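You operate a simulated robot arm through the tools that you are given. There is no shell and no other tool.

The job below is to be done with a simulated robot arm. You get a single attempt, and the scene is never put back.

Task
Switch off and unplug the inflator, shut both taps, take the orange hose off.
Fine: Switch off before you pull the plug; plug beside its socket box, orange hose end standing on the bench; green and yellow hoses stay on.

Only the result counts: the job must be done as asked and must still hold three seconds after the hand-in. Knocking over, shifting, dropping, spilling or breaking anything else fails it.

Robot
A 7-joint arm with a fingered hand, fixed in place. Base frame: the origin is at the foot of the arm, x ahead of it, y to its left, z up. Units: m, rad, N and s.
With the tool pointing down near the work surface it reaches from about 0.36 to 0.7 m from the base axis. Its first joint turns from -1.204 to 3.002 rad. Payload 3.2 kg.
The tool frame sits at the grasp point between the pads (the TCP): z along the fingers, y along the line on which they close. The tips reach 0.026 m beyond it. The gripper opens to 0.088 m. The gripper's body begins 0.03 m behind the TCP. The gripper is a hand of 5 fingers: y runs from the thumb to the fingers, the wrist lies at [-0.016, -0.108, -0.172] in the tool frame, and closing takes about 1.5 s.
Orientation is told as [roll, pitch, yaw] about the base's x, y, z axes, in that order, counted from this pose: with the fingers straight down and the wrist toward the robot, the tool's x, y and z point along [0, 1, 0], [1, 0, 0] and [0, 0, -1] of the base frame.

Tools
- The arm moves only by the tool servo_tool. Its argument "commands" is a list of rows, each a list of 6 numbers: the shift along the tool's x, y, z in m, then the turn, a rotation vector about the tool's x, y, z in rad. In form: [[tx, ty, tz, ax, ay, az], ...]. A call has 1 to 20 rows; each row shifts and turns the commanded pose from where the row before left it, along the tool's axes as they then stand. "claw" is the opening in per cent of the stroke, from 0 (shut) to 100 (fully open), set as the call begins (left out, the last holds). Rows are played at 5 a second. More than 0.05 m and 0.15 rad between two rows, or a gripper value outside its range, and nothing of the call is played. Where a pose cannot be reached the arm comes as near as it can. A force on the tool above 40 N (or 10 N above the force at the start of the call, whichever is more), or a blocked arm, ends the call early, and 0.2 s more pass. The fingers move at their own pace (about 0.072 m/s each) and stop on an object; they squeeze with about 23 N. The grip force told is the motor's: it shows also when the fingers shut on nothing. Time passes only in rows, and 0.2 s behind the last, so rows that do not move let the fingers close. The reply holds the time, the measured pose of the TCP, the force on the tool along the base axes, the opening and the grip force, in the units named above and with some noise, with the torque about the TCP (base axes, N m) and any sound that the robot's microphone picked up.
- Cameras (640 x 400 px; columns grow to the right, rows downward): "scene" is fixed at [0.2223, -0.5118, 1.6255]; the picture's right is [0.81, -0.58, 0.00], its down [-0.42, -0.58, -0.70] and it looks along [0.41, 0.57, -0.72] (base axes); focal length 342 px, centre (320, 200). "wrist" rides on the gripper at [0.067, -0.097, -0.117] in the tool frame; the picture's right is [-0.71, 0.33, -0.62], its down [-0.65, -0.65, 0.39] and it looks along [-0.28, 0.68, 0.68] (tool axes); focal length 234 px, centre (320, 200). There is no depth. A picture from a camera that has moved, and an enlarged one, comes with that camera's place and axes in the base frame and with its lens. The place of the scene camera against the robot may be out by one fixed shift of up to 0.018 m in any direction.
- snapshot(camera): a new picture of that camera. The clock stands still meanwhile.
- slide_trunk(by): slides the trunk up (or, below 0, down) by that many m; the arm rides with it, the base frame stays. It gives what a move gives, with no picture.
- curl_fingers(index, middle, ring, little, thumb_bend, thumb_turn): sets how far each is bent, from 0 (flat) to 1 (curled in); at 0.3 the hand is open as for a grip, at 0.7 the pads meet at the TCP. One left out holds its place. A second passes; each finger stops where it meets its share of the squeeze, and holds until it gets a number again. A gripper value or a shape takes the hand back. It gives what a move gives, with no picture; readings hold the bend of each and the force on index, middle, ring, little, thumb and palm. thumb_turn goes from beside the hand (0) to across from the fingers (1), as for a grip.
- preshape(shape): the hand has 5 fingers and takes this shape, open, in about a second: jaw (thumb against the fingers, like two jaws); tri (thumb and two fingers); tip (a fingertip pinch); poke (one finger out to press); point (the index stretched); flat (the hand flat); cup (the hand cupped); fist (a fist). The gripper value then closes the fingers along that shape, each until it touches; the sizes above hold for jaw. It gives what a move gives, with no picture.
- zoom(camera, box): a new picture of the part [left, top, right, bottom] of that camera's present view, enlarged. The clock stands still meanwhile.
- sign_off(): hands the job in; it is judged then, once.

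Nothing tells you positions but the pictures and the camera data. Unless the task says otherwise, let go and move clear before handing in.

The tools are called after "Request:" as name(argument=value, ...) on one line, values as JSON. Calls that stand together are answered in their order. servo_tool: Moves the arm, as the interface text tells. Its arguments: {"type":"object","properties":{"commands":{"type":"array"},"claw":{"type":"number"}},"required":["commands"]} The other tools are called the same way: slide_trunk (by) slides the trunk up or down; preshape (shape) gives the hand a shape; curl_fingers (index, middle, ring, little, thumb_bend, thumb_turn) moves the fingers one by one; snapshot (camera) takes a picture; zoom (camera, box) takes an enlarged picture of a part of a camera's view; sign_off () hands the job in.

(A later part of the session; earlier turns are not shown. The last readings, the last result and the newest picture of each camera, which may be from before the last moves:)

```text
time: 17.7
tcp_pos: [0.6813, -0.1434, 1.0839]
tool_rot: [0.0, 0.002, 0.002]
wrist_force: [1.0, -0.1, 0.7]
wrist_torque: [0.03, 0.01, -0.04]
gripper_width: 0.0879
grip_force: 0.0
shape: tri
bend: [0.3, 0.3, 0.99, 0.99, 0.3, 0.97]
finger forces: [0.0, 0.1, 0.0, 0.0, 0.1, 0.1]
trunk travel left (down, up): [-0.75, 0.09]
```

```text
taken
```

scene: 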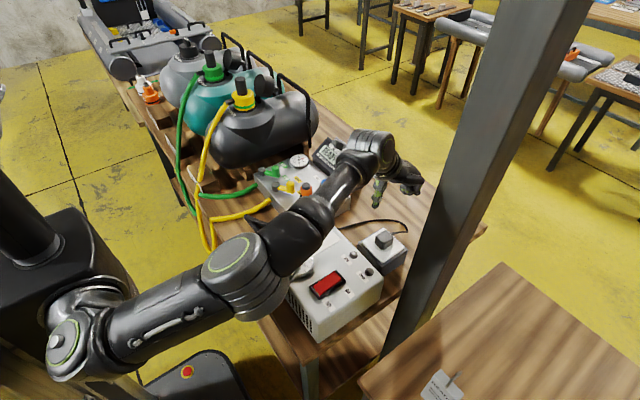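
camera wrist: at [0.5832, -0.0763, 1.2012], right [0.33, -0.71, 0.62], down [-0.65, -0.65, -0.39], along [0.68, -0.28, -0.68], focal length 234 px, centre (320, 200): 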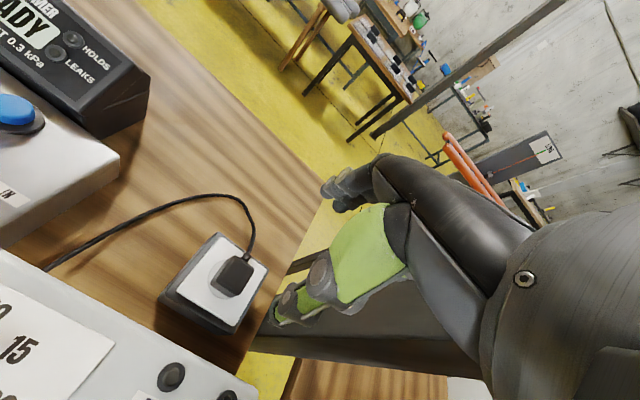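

The arm reaches fine. I'll zoom on the plug from this overhead viewpoint for an exact fix.

Request:
zoom(camera="wrist", box=[140, 180, 300, 350])

Request:
zoom(camera="scene", box=[330, 150, 450, 280])

```text
2.35 times, centred on (220, 265) of wrist
camera zoom: at [0.5832, -0.0763, 1.2012], right [0.33, -0.71, 0.62], down [-0.65, -0.65, -0.39], along [0.68, -0.28, -0.68], focal length 551 px, centre (555, 47)
```

zoom: 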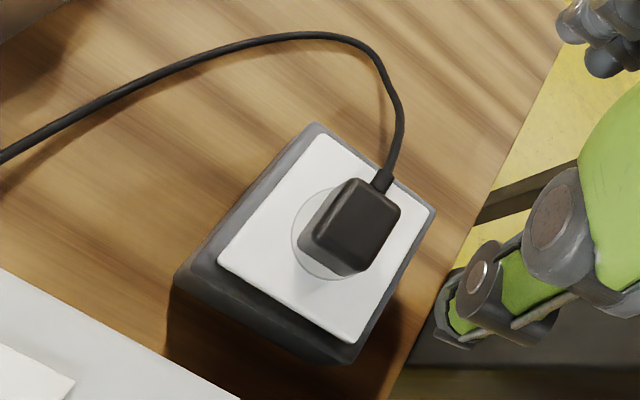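

```text
3.08 times, centred on (390, 215) of scene
camera zoom: at [0.2223, -0.5118, 1.6255], right [0.81, -0.58, 0.0], down [-0.42, -0.58, -0.7], along [0.41, 0.57, -0.72], focal length 1052 px, centre (105, 154)
```

zoom: 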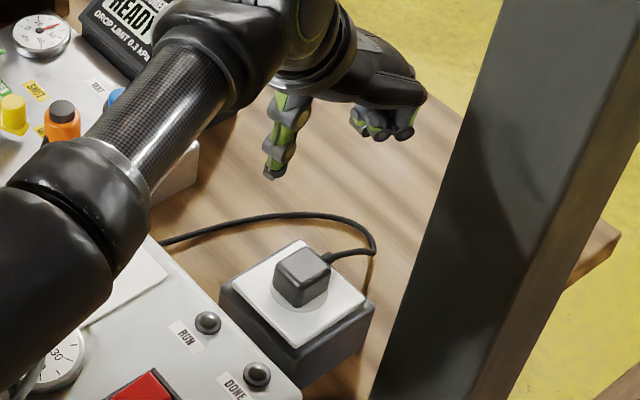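

Plug centre about (0.688, -0.145), top z about 0.90, plate about 0.864. I'll descend to an intermediate height and check finger alignment on both sides of the plug.

Request:
servo_tool(commands=[[0, 0.0035, 0.04, 0, 0, 0], [-0.001, 0.0035, 0.04, 0, 0, 0], [0, 0, 0.03, 0, 0, 0]])

Request:
snapshot(camera="wrist")

Request:
zoom(camera="scene", box=[330, 170, 450, 280])

```text
time: 18.5
tcp_pos: [0.6864, -0.1462, 0.9747]
tool_rot: [0.0, -0.001, 0.001]
wrist_force: [0.0, -0.2, -0.2]
wrist_torque: [0.01, 0.02, -0.03]
gripper_width: 0.0878
grip_force: 0.1
shape: tri
bend: [0.3, 0.3, 0.99, 0.99, 0.3, 0.97]
finger forces: [0.0, 0.1, 0.0, 0.0, 0.1, 0.0]
trunk travel left (down, up): [-0.75, 0.09]
```

```text
taken
camera wrist: at [0.5882, -0.0779, 1.0921], right [0.33, -0.71, 0.62], down [-0.65, -0.65, -0.39], along [0.68, -0.28, -0.68], focal length 234 px, centre (320, 200)
```

wrist: 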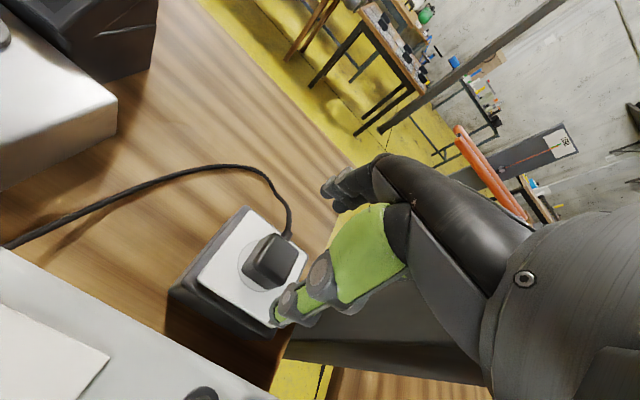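

```text
3.64 times, centred on (390, 225) of scene
camera zoom: at [0.2223, -0.5118, 1.6255], right [0.81, -0.58, 0.0], down [-0.42, -0.58, -0.7], along [0.41, 0.57, -0.72], focal length 1243 px, centre (66, 109)
```

zoom: 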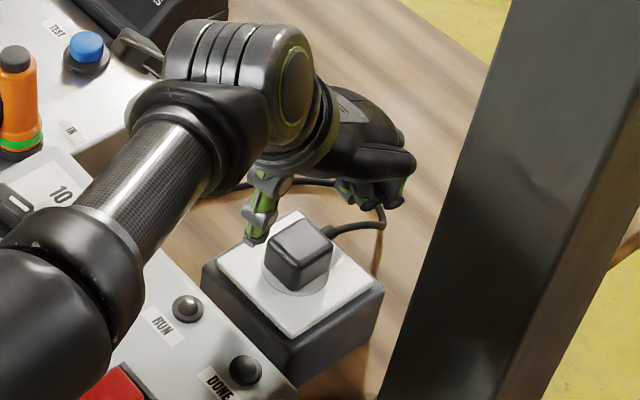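

Alignment looks good: the point under the TCP falls on the plug top. I'll descend further and check.

Request:
servo_tool(commands=[[0, -0.001, 0.02, 0, 0, 0], [0, 0, 0.02, 0, 0, 0], [0, 0, 0.015, 0, 0, 0]])

Request:
snapshot(camera="wrist")

Request:
snapshot(camera="scene")

Request:
zoom(camera="scene", box=[340, 190, 430, 280])

```text
time: 19.3
tcp_pos: [0.6836, -0.1453, 0.9223]
tool_rot: [0.0, -0.001, 0.001]
wrist_force: [0.9, 0.5, 0.7]
wrist_torque: [0.02, 0.0, -0.02]
gripper_width: 0.0879
grip_force: 0.0
shape: tri
bend: [0.3, 0.3, 0.99, 0.99, 0.3, 0.97]
finger forces: [0.0, 0.1, 0.1, 0.0, 0.0, 0.1]
trunk travel left (down, up): [-0.75, 0.09]
```

```text
taken
camera wrist: at [0.586, -0.0775, 1.039], right [0.33, -0.71, 0.62], down [-0.65, -0.65, -0.39], along [0.68, -0.28, -0.68], focal length 234 px, centre (320, 200)
```

wrist: 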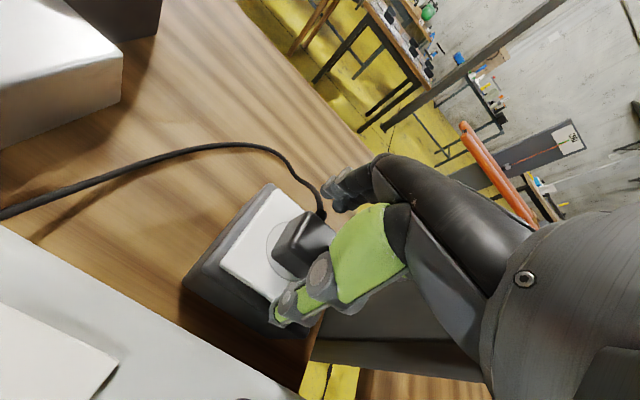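

```text
taken
```

scene: 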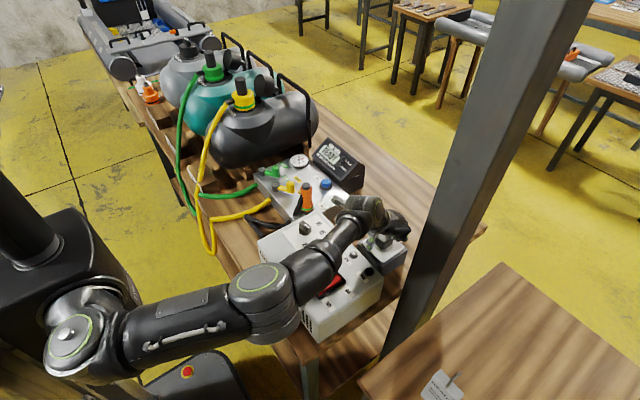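

```text
4.44 times, centred on (385, 235) of scene
camera zoom: at [0.2223, -0.5118, 1.6255], right [0.81, -0.58, 0.0], down [-0.42, -0.58, -0.7], along [0.41, 0.57, -0.72], focal length 1519 px, centre (31, 44)
```

zoom: 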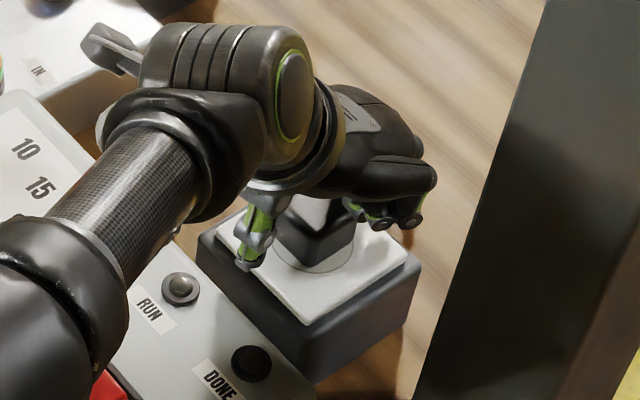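

The curled ring and little fingers would come close to the plate, so I'll stretch those two forward out of the way before going lower.

Request:
curl_fingers(index=0.3, middle=0.3, ring=0.15, little=0.15, thumb_bend=0.35)

Request:
servo_tool(commands=[[0, 0, 0.012, 0, 0, 0], [0, 0, 0.01, 0, 0, 0], [0, 0, 0.005, 0, 0, 0], [0, 0, 0, 0, 0, 0]])

Request:
snapshot(camera="wrist")

Request:
zoom(camera="scene", box=[340, 190, 430, 280])

```text
time: 20.3
tcp_pos: [0.6846, -0.1438, 0.9218]
tool_rot: [0.002, 0.0, 0.0]
wrist_force: [0.5, -0.6, 0.3]
wrist_torque: [0.02, 0.05, 0.0]
gripper_width: 0.0827
grip_force: 0.0
shape: fingers
bend: [0.3, 0.3, 0.15, 0.15, 0.35, 0.97]
finger forces: [0.1, 0.1, 0.1, 0.0, 0.0, 0.1]
trunk travel left (down, up): [-0.75, 0.09]
```

```text
time: 21.3
tcp_pos: [0.6843, -0.1448, 0.8945]
tool_rot: [0.002, 0.001, -0.001]
wrist_force: [-0.4, 0.8, 0.6]
wrist_torque: [0.02, 0.06, 0.01]
gripper_width: 0.0841
grip_force: 1.0
shape: fingers
bend: [0.3, 0.3, 0.15, 0.15, 0.35, 0.97]
finger forces: [0.0, 0.0, 0.0, 0.0, 0.8, 0.0]
trunk travel left (down, up): [-0.75, 0.09]
```

```text
taken
camera wrist: at [0.5862, -0.0779, 1.0118], right [0.33, -0.71, 0.62], down [-0.65, -0.65, -0.39], along [0.68, -0.28, -0.68], focal length 234 px, centre (320, 200)
```

wrist: 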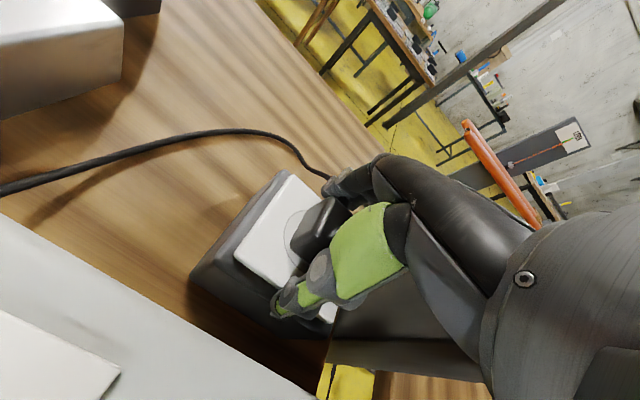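

```text
4.44 times, centred on (385, 235) of scene
camera zoom: at [0.2223, -0.5118, 1.6255], right [0.81, -0.58, 0.0], down [-0.42, -0.58, -0.7], along [0.41, 0.57, -0.72], focal length 1519 px, centre (31, 44)
```

zoom: 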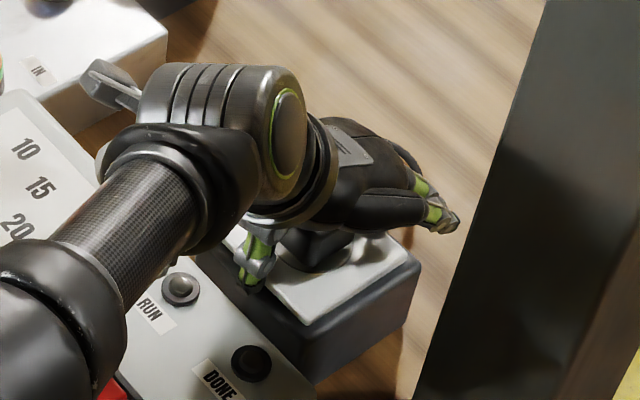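

The thumb just brushes the plate edge lightly. I'll rise a few millimetres and close thumb, index and middle on the plug.

Request:
servo_tool(commands=[[0, 0, -0.003, 0, 0, 0], [0, 0, 0, 0, 0, 0]])

Request:
curl_fingers(index=0.6, middle=0.6, thumb_bend=0.6)

Request:
zoom(camera="wrist", box=[220, 140, 420, 320])

Request:
zoom(camera="scene", box=[340, 190, 430, 280])

```text
time: 21.9
tcp_pos: [0.6844, -0.1457, 0.8973]
tool_rot: [-0.001, 0.0, 0.0]
wrist_force: [-0.8, -0.1, 0.4]
wrist_torque: [-0.01, 0.02, 0.02]
gripper_width: 0.0837
grip_force: 0.7
shape: fingers
bend: [0.3, 0.3, 0.15, 0.15, 0.35, 0.97]
finger forces: [0.0, 0.0, 0.0, 0.1, 0.5, 0.0]
trunk travel left (down, up): [-0.75, 0.09]
```

```text
time: 22.9
tcp_pos: [0.6832, -0.1464, 0.8985]
tool_rot: [-0.002, -0.007, 0.0]
wrist_force: [1.5, -2.9, 12.2]
wrist_torque: [0.02, -0.12, 0.03]
gripper_width: 0.05
grip_force: 9.5
shape: fingers
bend: [0.59, 0.37, 0.15, 0.15, 0.44, 0.97]
finger forces: [4.9, 7.0, 0.0, 0.0, 7.7, 0.1]
trunk travel left (down, up): [-0.75, 0.09]
heard: snap
```

```text
2.22 times, centred on (320, 230) of wrist
camera zoom: at [0.5854, -0.0785, 1.0168], right [0.33, -0.71, 0.62], down [-0.65, -0.65, -0.39], along [0.68, -0.28, -0.67], focal length 520 px, centre (320, 133)
```

zoom: 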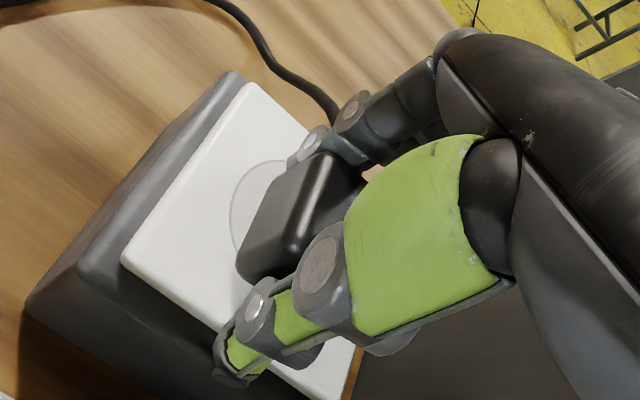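

```text
4.44 times, centred on (385, 235) of scene
camera zoom: at [0.2223, -0.5118, 1.6255], right [0.81, -0.58, 0.0], down [-0.42, -0.58, -0.7], along [0.41, 0.57, -0.72], focal length 1519 px, centre (31, 44)
```

zoom: 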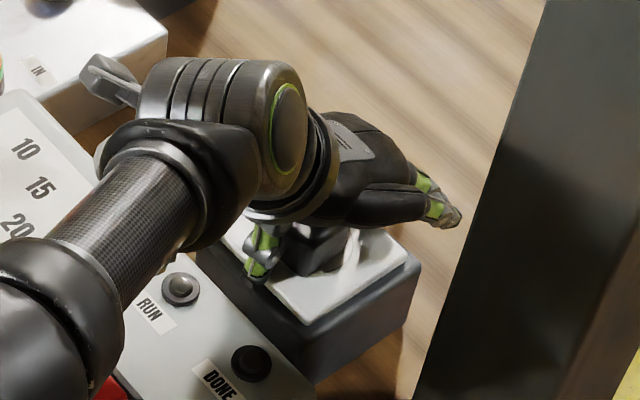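

I heard a snap, and the thumb seems to be pressing the plate's edge rather than the plug. I'll open the fingers, rise, and inspect the plug and socket.

Request:
curl_fingers(index=0.3, middle=0.3, thumb_bend=0.35)

Request:
zoom(camera="wrist", box=[220, 140, 420, 320])

Request:
servo_tool(commands=[[0, 0, -0.02, 0, 0, 0], [0, 0, -0.03, 0, 0, 0], [0, 0, -0.03, 0, 0, 0]])

Request:
zoom(camera="wrist", box=[180, 160, 380, 320])

Request:
zoom(camera="scene", box=[340, 190, 430, 280])

```text
time: 23.9
tcp_pos: [0.6841, -0.1452, 0.896]
tool_rot: [-0.001, 0.0, 0.0]
wrist_force: [-0.6, 0.4, -0.1]
wrist_torque: [0.01, 0.03, 0.0]
gripper_width: 0.0838
grip_force: 0.3
shape: fingers
bend: [0.3, 0.3, 0.15, 0.15, 0.35, 0.97]
finger forces: [0.0, 0.0, 0.0, 0.0, 0.5, 0.1]
trunk travel left (down, up): [-0.75, 0.09]
```

```text
2.22 times, centred on (320, 230) of wrist
camera zoom: at [0.5866, -0.0782, 1.0143], right [0.33, -0.71, 0.62], down [-0.65, -0.65, -0.39], along [0.68, -0.28, -0.68], focal length 520 px, centre (320, 133)
```

zoom: 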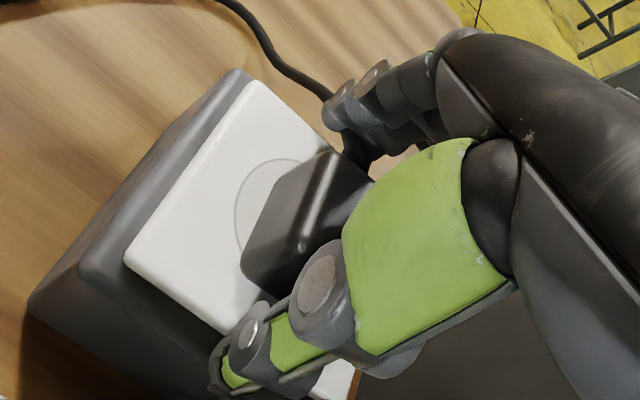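

```text
time: 24.7
tcp_pos: [0.6838, -0.1475, 0.9764]
tool_rot: [0.0, 0.001, 0.001]
wrist_force: [0.1, -0.3, -0.1]
wrist_torque: [0.01, -0.03, 0.0]
gripper_width: 0.0832
grip_force: 0.0
shape: fingers
bend: [0.3, 0.3, 0.15, 0.15, 0.35, 0.97]
finger forces: [0.0, 0.0, 0.0, 0.0, 0.0, 0.1]
trunk travel left (down, up): [-0.75, 0.09]
```

```text
2.50 times, centred on (280, 240) of wrist
camera zoom: at [0.5863, -0.0799, 1.0942], right [0.33, -0.71, 0.62], down [-0.65, -0.65, -0.39], along [0.68, -0.28, -0.68], focal length 585 px, centre (420, 100)
```

zoom: 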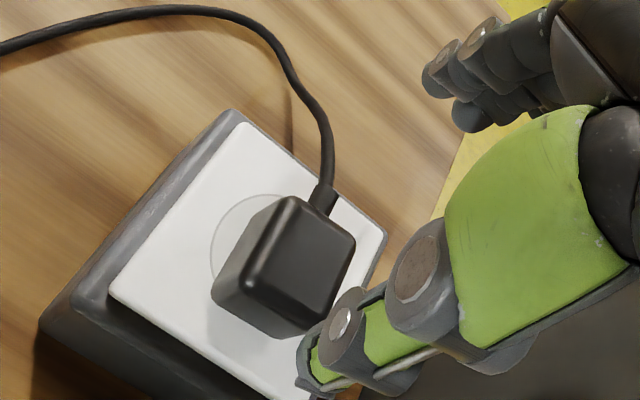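

```text
4.44 times, centred on (385, 235) of scene
camera zoom: at [0.2223, -0.5118, 1.6255], right [0.81, -0.58, 0.0], down [-0.42, -0.58, -0.7], along [0.41, 0.57, -0.72], focal length 1519 px, centre (31, 44)
```

zoom: 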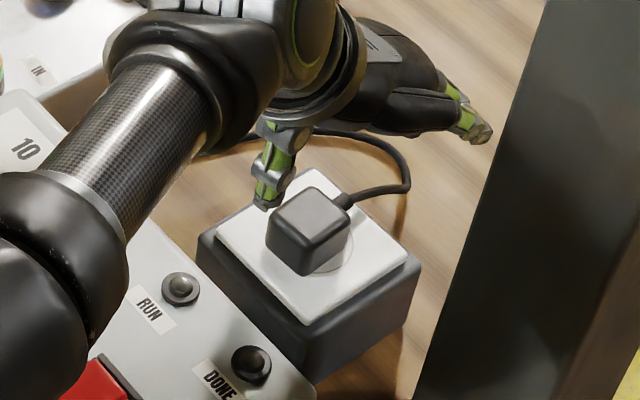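

The snap was the plug coming out of the socket: it now sits loose on the plate, shifted about 8 mm toward the robot. I'll regrasp it from slightly higher so the fingertips clear the plate.

Request:
curl_fingers(index=0.42, middle=0.42, thumb_bend=0.42)

Request:
servo_tool(commands=[[0, -0.003, 0.025, 0, 0, 0], [0, 0, 0.02, 0, 0, 0], [0, 0, 0.014, 0, 0, 0], [0, 0, 0.008, 0, 0, 0], [0, 0, 0, 0, 0, 0]])

Request:
zoom(camera="wrist", box=[220, 140, 420, 320])

Request:
zoom(camera="scene", box=[340, 190, 430, 280])

```text
time: 25.7
tcp_pos: [0.6837, -0.1473, 0.976]
tool_rot: [0.0, 0.0, 0.001]
wrist_force: [0.4, -0.8, -0.4]
wrist_torque: [0.01, 0.0, 0.0]
gripper_width: 0.0633
grip_force: 0.0
shape: fingers
bend: [0.42, 0.42, 0.15, 0.15, 0.42, 0.97]
finger forces: [0.0, 0.0, 0.0, 0.0, 0.0, 0.0]
trunk travel left (down, up): [-0.75, 0.09]
```

```text
time: 26.9
tcp_pos: [0.6814, -0.1469, 0.9093]
tool_rot: [-0.001, 0.001, -0.001]
wrist_force: [-0.3, -0.1, -0.2]
wrist_torque: [-0.01, 0.0, 0.0]
gripper_width: 0.0632
grip_force: 0.1
shape: fingers
bend: [0.42, 0.42, 0.15, 0.15, 0.42, 0.97]
finger forces: [0.0, 0.1, 0.1, 0.0, 0.0, 0.0]
trunk travel left (down, up): [-0.75, 0.09]
```

```text
2.22 times, centred on (320, 230) of wrist
camera zoom: at [0.5842, -0.0794, 1.0269], right [0.33, -0.71, 0.62], down [-0.65, -0.65, -0.39], along [0.68, -0.28, -0.68], focal length 520 px, centre (320, 133)
```

zoom: 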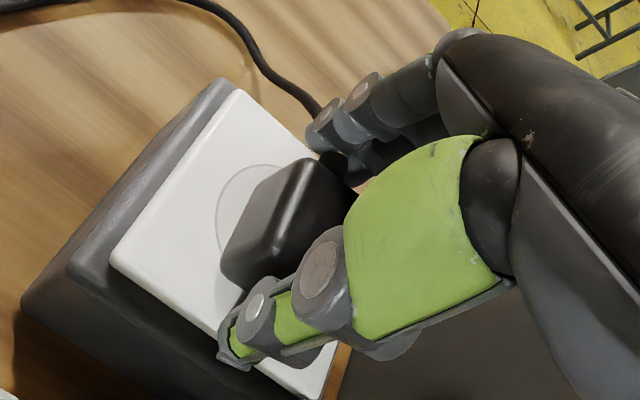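

```text
4.44 times, centred on (385, 235) of scene
camera zoom: at [0.2223, -0.5118, 1.6255], right [0.81, -0.58, 0.0], down [-0.42, -0.58, -0.7], along [0.41, 0.57, -0.72], focal length 1519 px, centre (31, 44)
```

zoom: 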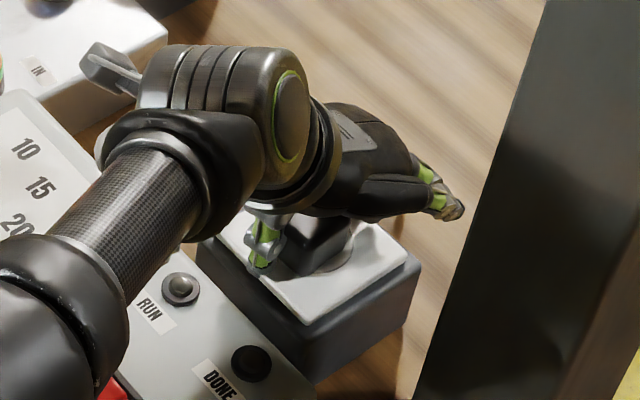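

No contact yet and the thumb now clears the plate. I'll close on the plug.

Request:
curl_fingers(index=0.65, middle=0.65, thumb_bend=0.65)

Request:
zoom(camera="wrist", box=[220, 140, 420, 320])

Request:
zoom(camera="scene", box=[340, 190, 430, 280])

```text
time: 27.9
tcp_pos: [0.6816, -0.1467, 0.9088]
tool_rot: [0.001, 0.0, 0.0]
wrist_force: [0.8, 0.2, 0.2]
wrist_torque: [0.0, -0.03, 0.02]
gripper_width: 0.0402
grip_force: 13.6
shape: fingers
bend: [0.56, 0.58, 0.15, 0.15, 0.54, 0.96]
finger forces: [8.8, 5.5, 0.1, 0.1, 14.0, 0.0]
trunk travel left (down, up): [-0.75, 0.09]
```

```text
2.22 times, centred on (320, 230) of wrist
camera zoom: at [0.5842, -0.0793, 1.0269], right [0.33, -0.71, 0.62], down [-0.65, -0.65, -0.39], along [0.68, -0.28, -0.68], focal length 520 px, centre (320, 133)
```

zoom: 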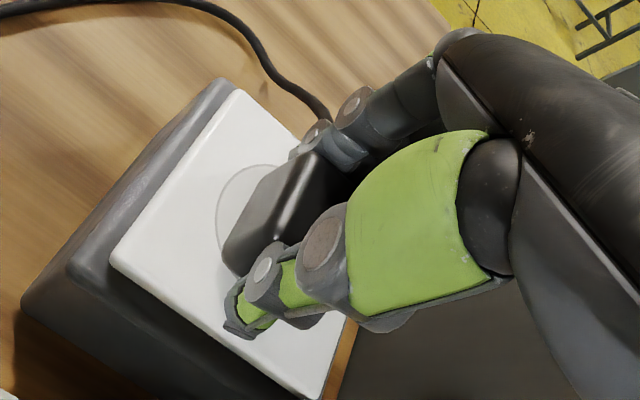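

```text
4.44 times, centred on (385, 235) of scene
camera zoom: at [0.2223, -0.5118, 1.6255], right [0.81, -0.58, 0.0], down [-0.42, -0.58, -0.7], along [0.41, 0.57, -0.72], focal length 1519 px, centre (31, 44)
```

zoom: 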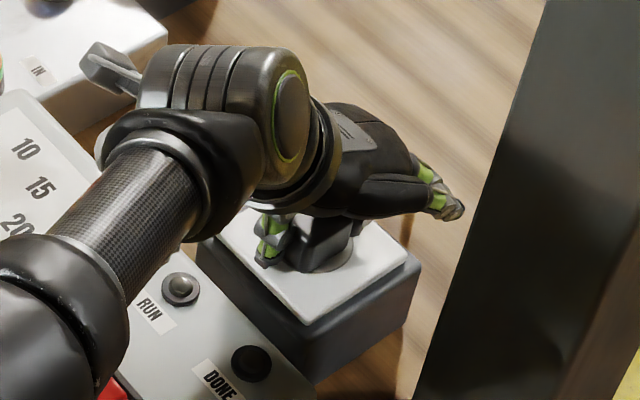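

Solid grip: both fingers against the thumb at 14 N. Lifting slowly straight up.

Request:
servo_tool(commands=[[0, 0, -0.01, 0, 0, 0], [0, 0, -0.015, 0, 0, 0], [0, 0, -0.02, 0, 0, 0], [0, 0, -0.02, 0, 0, 0], [0, 0, 0, 0, 0, 0]])

Request:
snapshot(camera="wrist")

Request:
zoom(camera="scene", box=[300, 160, 450, 280])

```text
time: 29.1
tcp_pos: [0.6813, -0.1471, 0.9724]
tool_rot: [0.001, 0.002, 0.001]
wrist_force: [0.1, 1.0, -0.9]
wrist_torque: [-0.01, 0.01, -0.04]
gripper_width: 0.0399
grip_force: 14.1
shape: fingers
bend: [0.56, 0.58, 0.15, 0.15, 0.54, 0.96]
finger forces: [8.8, 5.3, 0.1, 0.0, 14.2, 0.0]
trunk travel left (down, up): [-0.75, 0.09]
```

```text
taken
camera wrist: at [0.5842, -0.0788, 1.0916], right [0.33, -0.71, 0.62], down [-0.65, -0.65, -0.39], along [0.68, -0.28, -0.68], focal length 234 px, centre (320, 200)
```

wrist: 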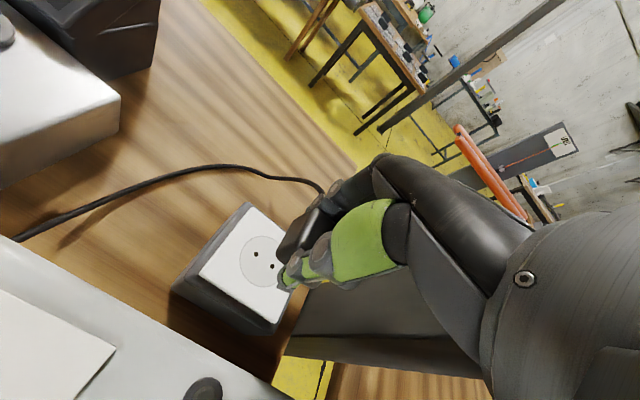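

```text
3.33 times, centred on (375, 220) of scene
camera zoom: at [0.2223, -0.5118, 1.6255], right [0.81, -0.58, 0.0], down [-0.42, -0.58, -0.7], along [0.41, 0.57, -0.72], focal length 1139 px, centre (137, 133)
```

zoom: 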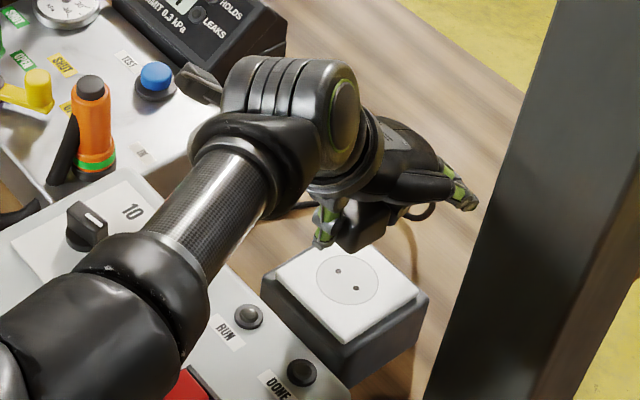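

The plug is up and the socket's two holes show. I'll carry it to the open bench on the +y side of the socket box, further from the inflator, moving sideways at height first.

Request:
servo_tool(commands=[[0.0224, 0.009, 0, 0, 0, 0], [0.0224, 0.009, 0, 0, 0, 0], [0.0224, 0.009, 0, 0, 0, 0], [0.0224, 0.009, 0.005, 0, 0, 0], [0.0224, 0.009, 0.005, 0, 0, 0], [0, 0.008, 0.005, 0, 0, 0], [0, 0, 0, 0, 0, 0]])

Request:
snapshot(camera="wrist")

Request:
snapshot(camera="scene")

```text
time: 30.7
tcp_pos: [0.7185, -0.036, 0.9492]
tool_rot: [0.001, 0.0, 0.002]
wrist_force: [-0.9, -0.1, 0.5]
wrist_torque: [0.02, 0.03, -0.03]
gripper_width: 0.0401
grip_force: 13.9
shape: fingers
bend: [0.56, 0.58, 0.15, 0.15, 0.54, 0.96]
finger forces: [8.7, 5.3, 0.1, 0.0, 14.1, 0.0]
out of reach, approached as far as the arm can: row 5, 6
trunk travel left (down, up): [-0.75, 0.09]
```

```text
taken
camera wrist: at [0.6216, 0.0312, 1.0674], right [0.33, -0.71, 0.62], down [-0.65, -0.65, -0.39], along [0.68, -0.28, -0.68], focal length 234 px, centre (320, 200)
```

wrist: 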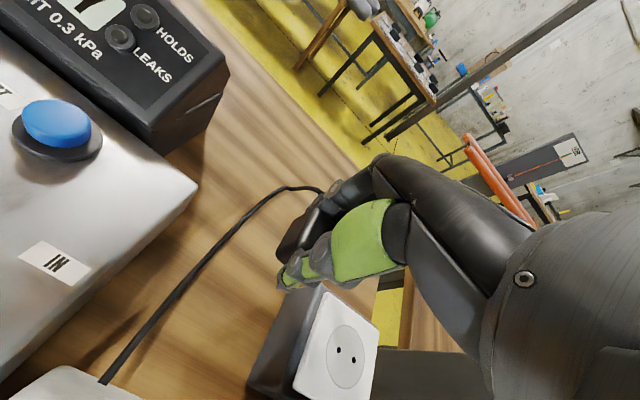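

```text
taken
```

scene: 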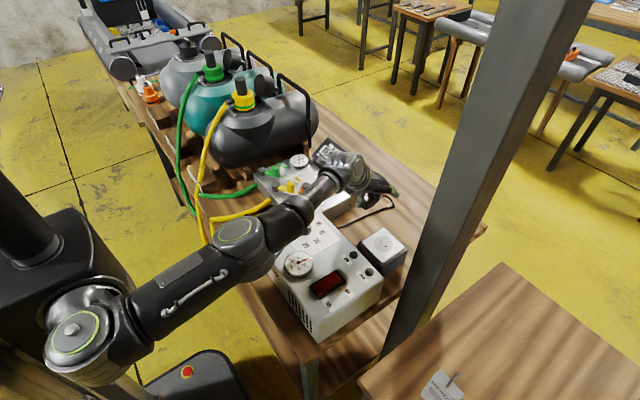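

Arm is near full stretch. To keep the forearm clear of the inflator when lowering, I'll raise the trunk first and then bring the hand down with a slight backward pitch.

Request:
slide_trunk(by=0.088)

Request:
servo_tool(commands=[[0, -0.005, 0.03, 0.06, 0, 0], [0, -0.005, 0.03, 0.06, 0, 0], [0, 0, 0.03, 0.06, 0, 0], [0, 0, 0, 0.06, 0, 0], [0, 0, 0, 0, 0, 0]])

Request:
snapshot(camera="wrist")

Request:
snapshot(camera="scene")

```text
time: 31.9
tcp_pos: [0.7191, -0.0365, 1.0385]
tool_rot: [0.001, 0.0, -0.001]
wrist_force: [0.0, -0.3, -0.6]
wrist_torque: [0.02, -0.02, 0.0]
gripper_width: 0.0403
grip_force: 14.3
shape: fingers
bend: [0.56, 0.58, 0.15, 0.15, 0.54, 0.96]
finger forces: [8.6, 5.3, 0.1, 0.1, 14.1, 0.1]
trunk travel left (down, up): [-0.838, 0.002]
```

```text
time: 33.1
tcp_pos: [0.6687, -0.042, 0.9418]
tool_rot: [0.001, 0.239, 0.001]
wrist_force: [0.2, -0.5, -0.9]
wrist_torque: [-0.02, 0.01, 0.02]
gripper_width: 0.04
grip_force: 14.0
shape: fingers
bend: [0.56, 0.58, 0.15, 0.15, 0.54, 0.96]
finger forces: [8.9, 5.3, 0.0, 0.0, 14.0, 0.1]
out of reach, approached as far as the arm can: row 1, 2, 3, 4
trunk travel left (down, up): [-0.838, 0.002]
```

```text
taken
camera wrist: at [0.6013, 0.025, 1.0793], right [0.47, -0.71, 0.53], down [-0.73, -0.65, -0.22], along [0.5, -0.28, -0.82], focal length 234 px, centre (320, 200)
```

wrist: 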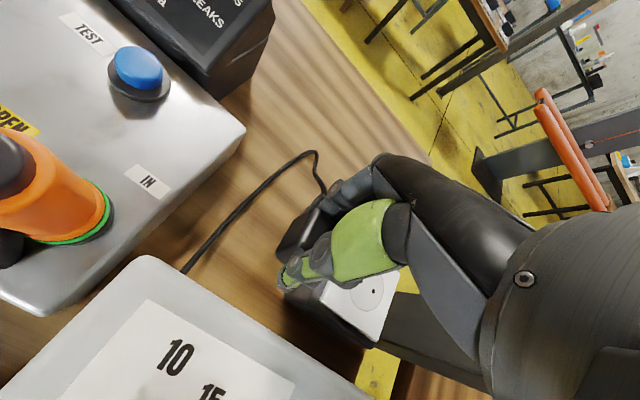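

```text
taken
```

scene: 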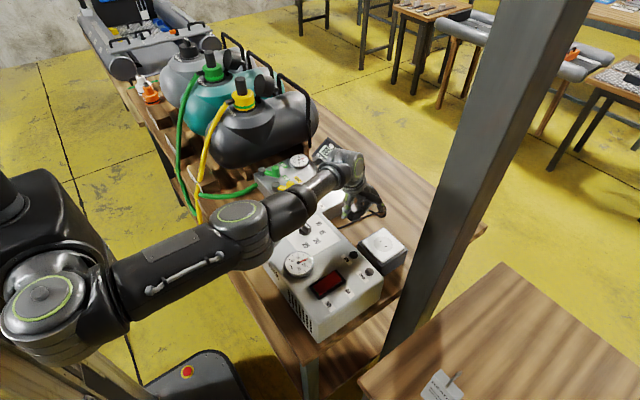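

The pitch pulls the reach in, so a lower shoulder and small pitch suit better. I'll raise the hand, reduce the pitch, and slide the trunk down while staying above the bench.

Request:
servo_tool(commands=[[0, 0, 0, -0.07, 0, 0], [0, 0, 0, -0.07, 0, 0], [0, -0.004, -0.04, 0, 0, 0], [0, -0.004, -0.04, 0, 0, 0], [0, -0.004, -0.04, 0, 0, 0], [0, 0, 0, 0, 0, 0]])

Request:
slide_trunk(by=-0.148)

Request:
snapshot(camera="wrist")

Request:
snapshot(camera="scene")

```text
time: 34.5
tcp_pos: [0.6702, -0.0463, 1.0632]
tool_rot: [-0.001, 0.1, -0.001]
wrist_force: [0.4, -0.4, -0.9]
wrist_torque: [-0.01, 0.01, -0.02]
gripper_width: 0.04
grip_force: 13.7
shape: fingers
bend: [0.56, 0.58, 0.15, 0.15, 0.54, 0.96]
finger forces: [8.8, 5.2, 0.1, 0.0, 14.0, 0.1]
trunk travel left (down, up): [-0.838, 0.002]
```

```text
time: 36.3
tcp_pos: [0.6694, -0.0456, 0.9155]
tool_rot: [0.0, 0.099, 0.001]
wrist_force: [-0.7, 0.5, 0.6]
wrist_torque: [0.04, 0.02, 0.0]
gripper_width: 0.0402
grip_force: 14.2
shape: fingers
bend: [0.56, 0.58, 0.15, 0.15, 0.54, 0.96]
finger forces: [8.9, 5.2, 0.0, 0.1, 14.1, 0.1]
trunk travel left (down, up): [-0.69, 0.15]
```

```text
taken
camera wrist: at [0.5841, 0.0221, 1.0422], right [0.39, -0.71, 0.59], down [-0.69, -0.65, -0.32], along [0.61, -0.28, -0.74], focal length 234 px, centre (320, 200)
```

wrist: 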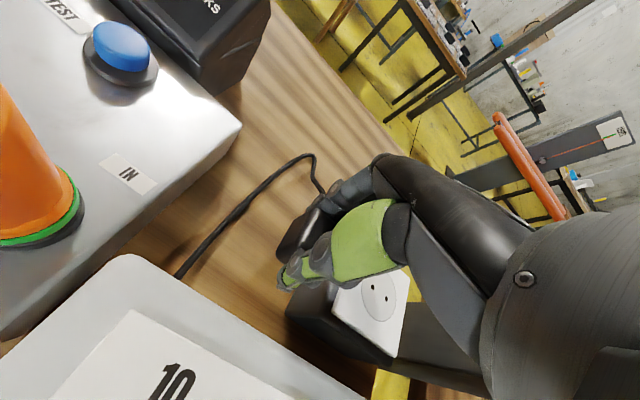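

```text
taken
```

scene: 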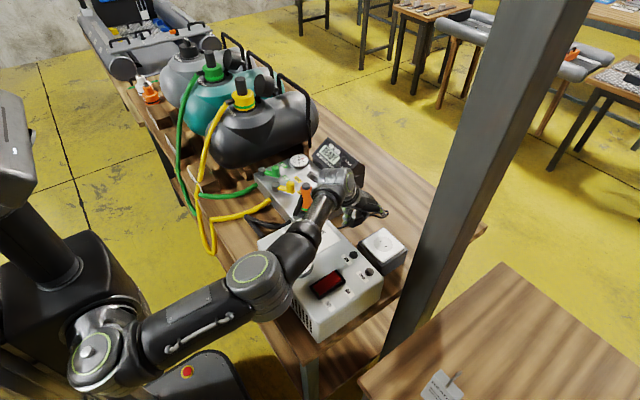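

Good, plug still held firmly. Now forward to about x 0.70 and down partway.

Request:
servo_tool(commands=[[0.006, 0.016, -0.0016, 0, 0, 0], [0.006, 0.016, -0.0016, 0, 0, 0], [0, 0.003, 0.03, 0, 0, 0], [0, 0.002, 0.02, 0, 0, 0], [0, 0, 0, 0, 0, 0]])

Request:
snapshot(camera="wrist")

Request:
zoom(camera="scene", box=[220, 150, 430, 300])

```text
time: 37.5
tcp_pos: [0.7009, -0.0358, 0.8657]
tool_rot: [-0.001, 0.102, 0.003]
wrist_force: [0.6, -0.3, -1.1]
wrist_torque: [0.01, 0.01, 0.0]
gripper_width: 0.0399
grip_force: 14.0
shape: fingers
bend: [0.56, 0.58, 0.15, 0.15, 0.54, 0.96]
finger forces: [8.7, 5.2, 0.1, 0.0, 13.8, 0.0]
trunk travel left (down, up): [-0.69, 0.15]
```

```text
taken
camera wrist: at [0.616, 0.0332, 0.9919], right [0.39, -0.71, 0.59], down [-0.69, -0.65, -0.32], along [0.61, -0.28, -0.74], focal length 234 px, centre (320, 200)
```

wrist: 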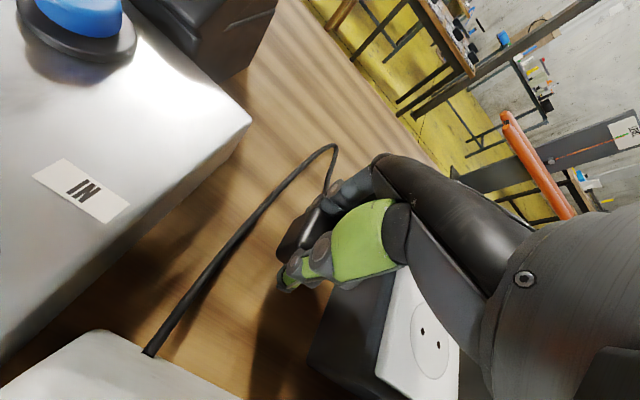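

```text
2.67 times, centred on (325, 225) of scene
camera zoom: at [0.2223, -0.5118, 1.6255], right [0.81, -0.58, 0.0], down [-0.42, -0.58, -0.7], along [0.41, 0.57, -0.72], focal length 911 px, centre (307, 133)
```

zoom: 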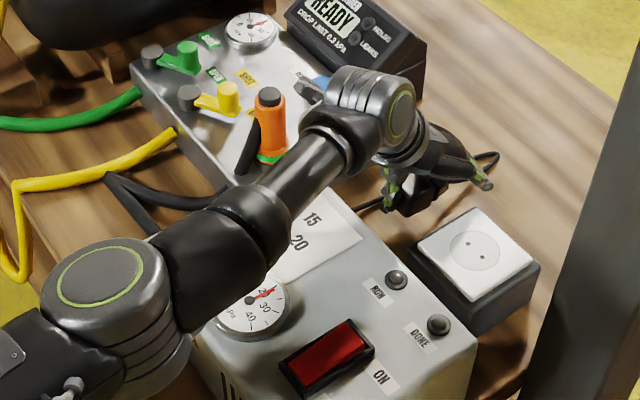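

Everything has clearance. Lowering further toward the bench in small steps.

Request:
servo_tool(commands=[[0, 0.0, 0.02, 0, 0, 0], [0, 0.001, 0.015, 0, 0, 0], [0, 0.001, 0.012, 0, 0, 0], [0, 0, 0, 0, 0, 0]])

Request:
zoom(camera="wrist", box=[180, 130, 420, 370])

Request:
zoom(camera="scene", box=[220, 150, 430, 300])

```text
time: 38.5
tcp_pos: [0.7024, -0.0338, 0.8321]
tool_rot: [0.005, 0.072, 0.0]
wrist_force: [-3.4, 0.1, 19.3]
wrist_torque: [0.03, -0.17, 0.03]
gripper_width: 0.0413
grip_force: 18.7
shape: fingers
bend: [0.58, 0.59, 0.15, 0.15, 0.52, 0.95]
finger forces: [8.2, 10.2, 0.0, 0.1, 18.9, 0.0]
trunk travel left (down, up): [-0.69, 0.15]
stopped in row 4: the force on the tool passed its limit at 41 N (the readings are from after the stop); the commanded pose is now the measured one
```

```text
1.67 times, centred on (300, 250) of wrist
camera zoom: at [0.6143, 0.0341, 0.9564], right [0.37, -0.71, 0.6], down [-0.68, -0.65, -0.34], along [0.63, -0.28, -0.73], focal length 390 px, centre (353, 117)
```

zoom: 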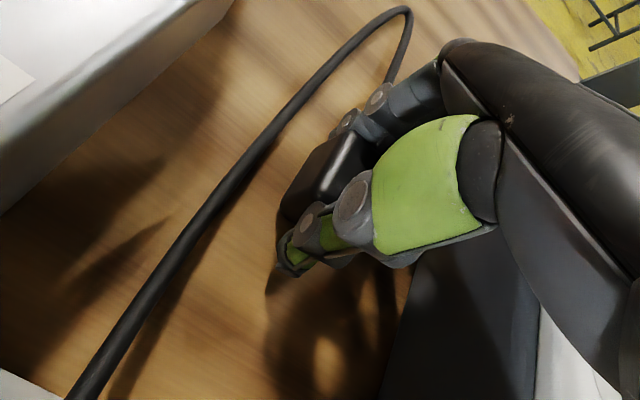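

```text
2.67 times, centred on (325, 225) of scene
camera zoom: at [0.2223, -0.5118, 1.6255], right [0.81, -0.58, 0.0], down [-0.42, -0.58, -0.7], along [0.41, 0.57, -0.72], focal length 911 px, centre (307, 133)
```

zoom: 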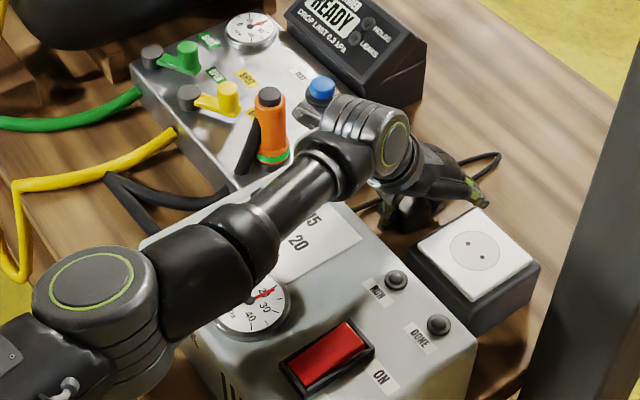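

The plug has touched down (likely on its pins). I'll relieve the pressure by rising slightly and look.

Request:
servo_tool(commands=[[0, 0, -0.003, 0, 0, 0], [0, 0, 0, 0, 0, 0]])

Request:
zoom(camera="wrist", box=[260, 180, 360, 280])

Request:
zoom(camera="scene", box=[345, 190, 415, 250])

```text
time: 39.1
tcp_pos: [0.7025, -0.033, 0.8332]
tool_rot: [0.003, 0.075, -0.001]
wrist_force: [2.2, 0.3, 16.1]
wrist_torque: [-0.04, -0.33, 0.01]
gripper_width: 0.0409
grip_force: 17.9
shape: fingers
bend: [0.57, 0.58, 0.15, 0.15, 0.53, 0.95]
finger forces: [9.4, 11.0, 0.0, 0.0, 15.7, 0.1]
trunk travel left (down, up): [-0.69, 0.15]
```

```text
4.00 times, centred on (310, 230) of wrist
camera zoom: at [0.6142, 0.0343, 0.957], right [0.38, -0.71, 0.59], down [-0.68, -0.65, -0.34], along [0.63, -0.28, -0.73], focal length 937 px, centre (360, 80)
```

zoom: 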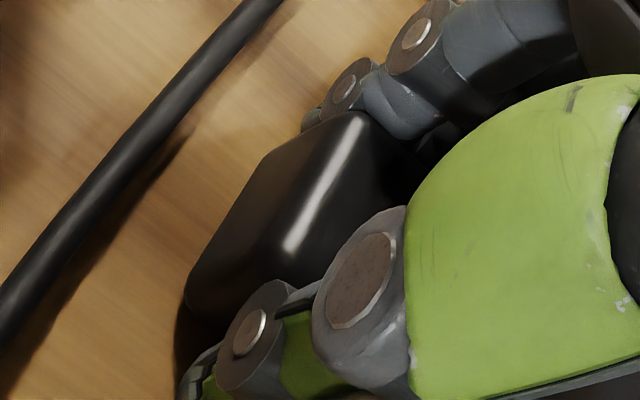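

```text
6.67 times, centred on (380, 220) of scene
camera zoom: at [0.2223, -0.5118, 1.6255], right [0.81, -0.58, 0.0], down [-0.42, -0.58, -0.7], along [0.41, 0.57, -0.72], focal length 2278 px, centre (-80, 67)
```

zoom: 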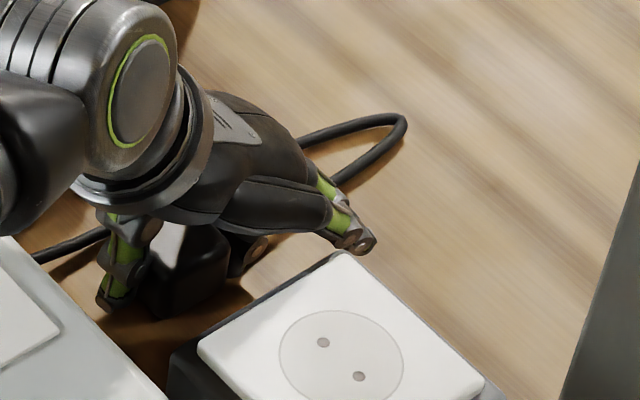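

Request:
servo_tool(commands=[[0, 0, -0.003, 0, 0, 0], [0, 0, 0, 0, 0, 0]])

Request:
zoom(camera="wrist", box=[260, 180, 360, 280])

```text
time: 39.7
tcp_pos: [0.7031, -0.0338, 0.8328]
tool_rot: [0.002, 0.082, 0.0]
wrist_force: [1.1, 0.1, 8.2]
wrist_torque: [-0.04, -0.11, 0.0]
gripper_width: 0.0411
grip_force: 15.5
shape: fingers
bend: [0.57, 0.58, 0.15, 0.15, 0.53, 0.95]
finger forces: [8.7, 6.4, 0.1, 0.0, 15.3, 0.0]
trunk travel left (down, up): [-0.69, 0.15]
```

```text
4.00 times, centred on (310, 230) of wrist
camera zoom: at [0.6152, 0.0342, 0.958], right [0.38, -0.71, 0.59], down [-0.68, -0.65, -0.33], along [0.62, -0.28, -0.73], focal length 937 px, centre (360, 80)
```

zoom: 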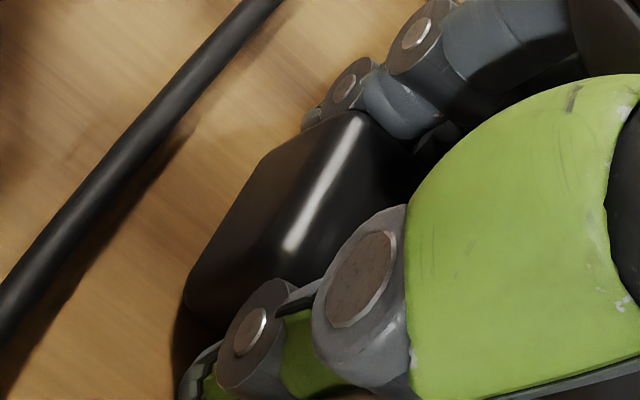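

Contact force is easing. I'll ease off slightly more, then open the fingers gradually so the plug settles gently.

Request:
servo_tool(commands=[[0, 0, -0.002, 0, 0, 0], [0, 0, 0, 0, 0, 0]])

Request:
curl_fingers(index=0.54, middle=0.54, thumb_bend=0.5)

Request:
zoom(camera="wrist", box=[240, 160, 380, 290])

Request:
zoom(camera="scene", box=[345, 190, 415, 250])

```text
time: 40.3
tcp_pos: [0.7041, -0.0337, 0.833]
tool_rot: [0.001, 0.083, -0.001]
wrist_force: [-0.8, 0.2, 1.5]
wrist_torque: [-0.05, -0.01, -0.02]
gripper_width: 0.0408
grip_force: 14.6
shape: fingers
bend: [0.57, 0.58, 0.15, 0.15, 0.53, 0.95]
finger forces: [8.6, 5.3, 0.0, 0.1, 15.0, 0.1]
trunk travel left (down, up): [-0.69, 0.15]
```

```text
time: 41.3
tcp_pos: [0.7045, -0.0336, 0.8343]
tool_rot: [0.004, 0.081, 0.001]
wrist_force: [0.3, 0.3, 0.6]
wrist_torque: [0.02, -0.01, -0.02]
gripper_width: 0.0427
grip_force: 0.5
shape: fingers
bend: [0.54, 0.54, 0.15, 0.15, 0.5, 0.97]
finger forces: [0.4, 0.1, 0.0, 0.0, 0.6, 0.0]
trunk travel left (down, up): [-0.69, 0.15]
```

```text
3.08 times, centred on (310, 225) of wrist
camera zoom: at [0.6171, 0.0341, 0.9592], right [0.38, -0.71, 0.59], down [-0.68, -0.65, -0.34], along [0.62, -0.28, -0.73], focal length 720 px, centre (351, 123)
```

zoom: 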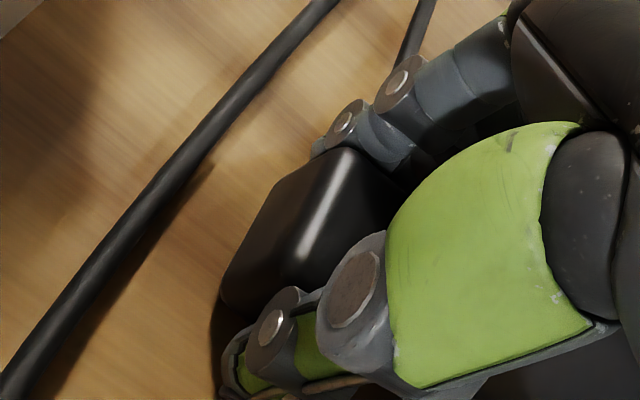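

```text
6.67 times, centred on (380, 220) of scene
camera zoom: at [0.2223, -0.5118, 1.6255], right [0.81, -0.58, 0.0], down [-0.42, -0.58, -0.7], along [0.41, 0.57, -0.72], focal length 2278 px, centre (-80, 67)
```

zoom: 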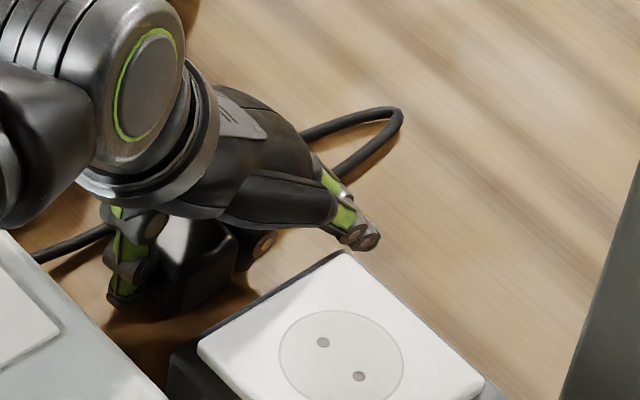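

The plug stands by itself so far. I'll open fully and check again before lifting.

Request:
curl_fingers(index=0.4, middle=0.4, thumb_bend=0.38)

Request:
zoom(camera="wrist", box=[240, 160, 380, 290])

Request:
zoom(camera="scene", box=[345, 190, 415, 250])

```text
time: 42.3
tcp_pos: [0.704, -0.0336, 0.8345]
tool_rot: [0.001, 0.083, 0.002]
wrist_force: [-0.6, 0.4, 0.7]
wrist_torque: [-0.02, -0.03, 0.04]
gripper_width: 0.0687
grip_force: 0.1
shape: fingers
bend: [0.4, 0.4, 0.15, 0.15, 0.38, 0.97]
finger forces: [0.0, 0.1, 0.0, 0.1, 0.0, 0.0]
trunk travel left (down, up): [-0.69, 0.15]
```

```text
3.08 times, centred on (310, 225) of wrist
camera zoom: at [0.617, 0.0341, 0.9593], right [0.38, -0.71, 0.59], down [-0.68, -0.65, -0.34], along [0.62, -0.28, -0.73], focal length 720 px, centre (351, 123)
```

zoom: 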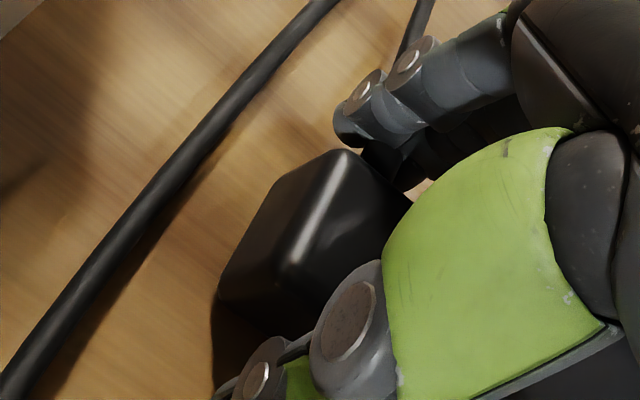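

```text
6.67 times, centred on (380, 220) of scene
camera zoom: at [0.2223, -0.5118, 1.6255], right [0.81, -0.58, 0.0], down [-0.42, -0.58, -0.7], along [0.41, 0.57, -0.72], focal length 2278 px, centre (-80, 67)
```

zoom: 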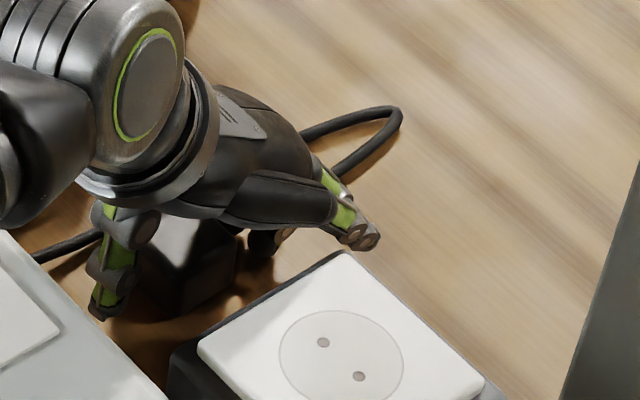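

The plug stands stably on the bench beside the socket box. Now I lift slowly straight up, checking that the cord isn't caught.

Request:
servo_tool(commands=[[0, -0.0012, -0.015, 0, 0, 0], [0, -0.0012, -0.015, 0, 0, 0], [0, -0.0016, -0.02, 0, 0, 0]])

Request:
snapshot(camera="wrist")

Request:
zoom(camera="scene", box=[345, 180, 425, 250])

```text
time: 43.1
tcp_pos: [0.7053, -0.0338, 0.8838]
tool_rot: [0.002, 0.082, -0.001]
wrist_force: [0.5, 1.4, 0.6]
wrist_torque: [-0.03, -0.01, 0.0]
gripper_width: 0.0686
grip_force: 0.1
shape: fingers
bend: [0.4, 0.4, 0.15, 0.15, 0.38, 0.97]
finger forces: [0.0, 0.0, 0.1, 0.0, 0.1, 0.1]
trunk travel left (down, up): [-0.69, 0.15]
```

```text
taken
camera wrist: at [0.6173, 0.0333, 1.0096], right [0.38, -0.71, 0.59], down [-0.68, -0.65, -0.34], along [0.62, -0.28, -0.73], focal length 234 px, centre (320, 200)
```

wrist: 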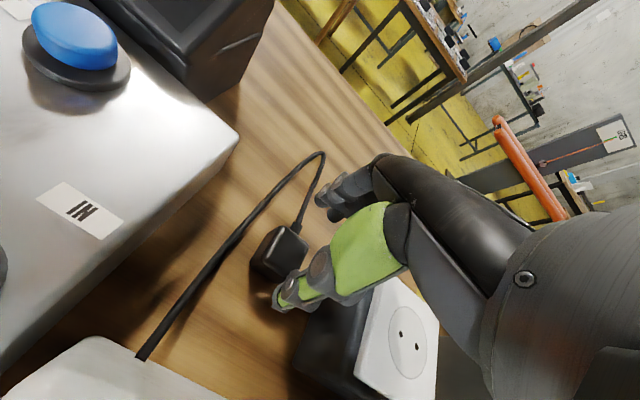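

```text
5.71 times, centred on (385, 215) of scene
camera zoom: at [0.2223, -0.5118, 1.6255], right [0.81, -0.58, 0.0], down [-0.42, -0.58, -0.7], along [0.41, 0.57, -0.72], focal length 1953 px, centre (-51, 114)
```

zoom: 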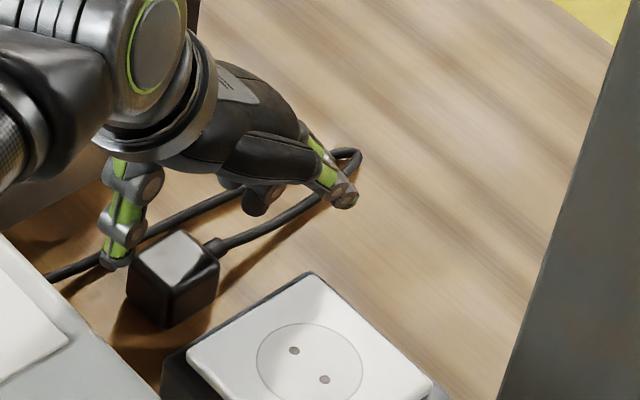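

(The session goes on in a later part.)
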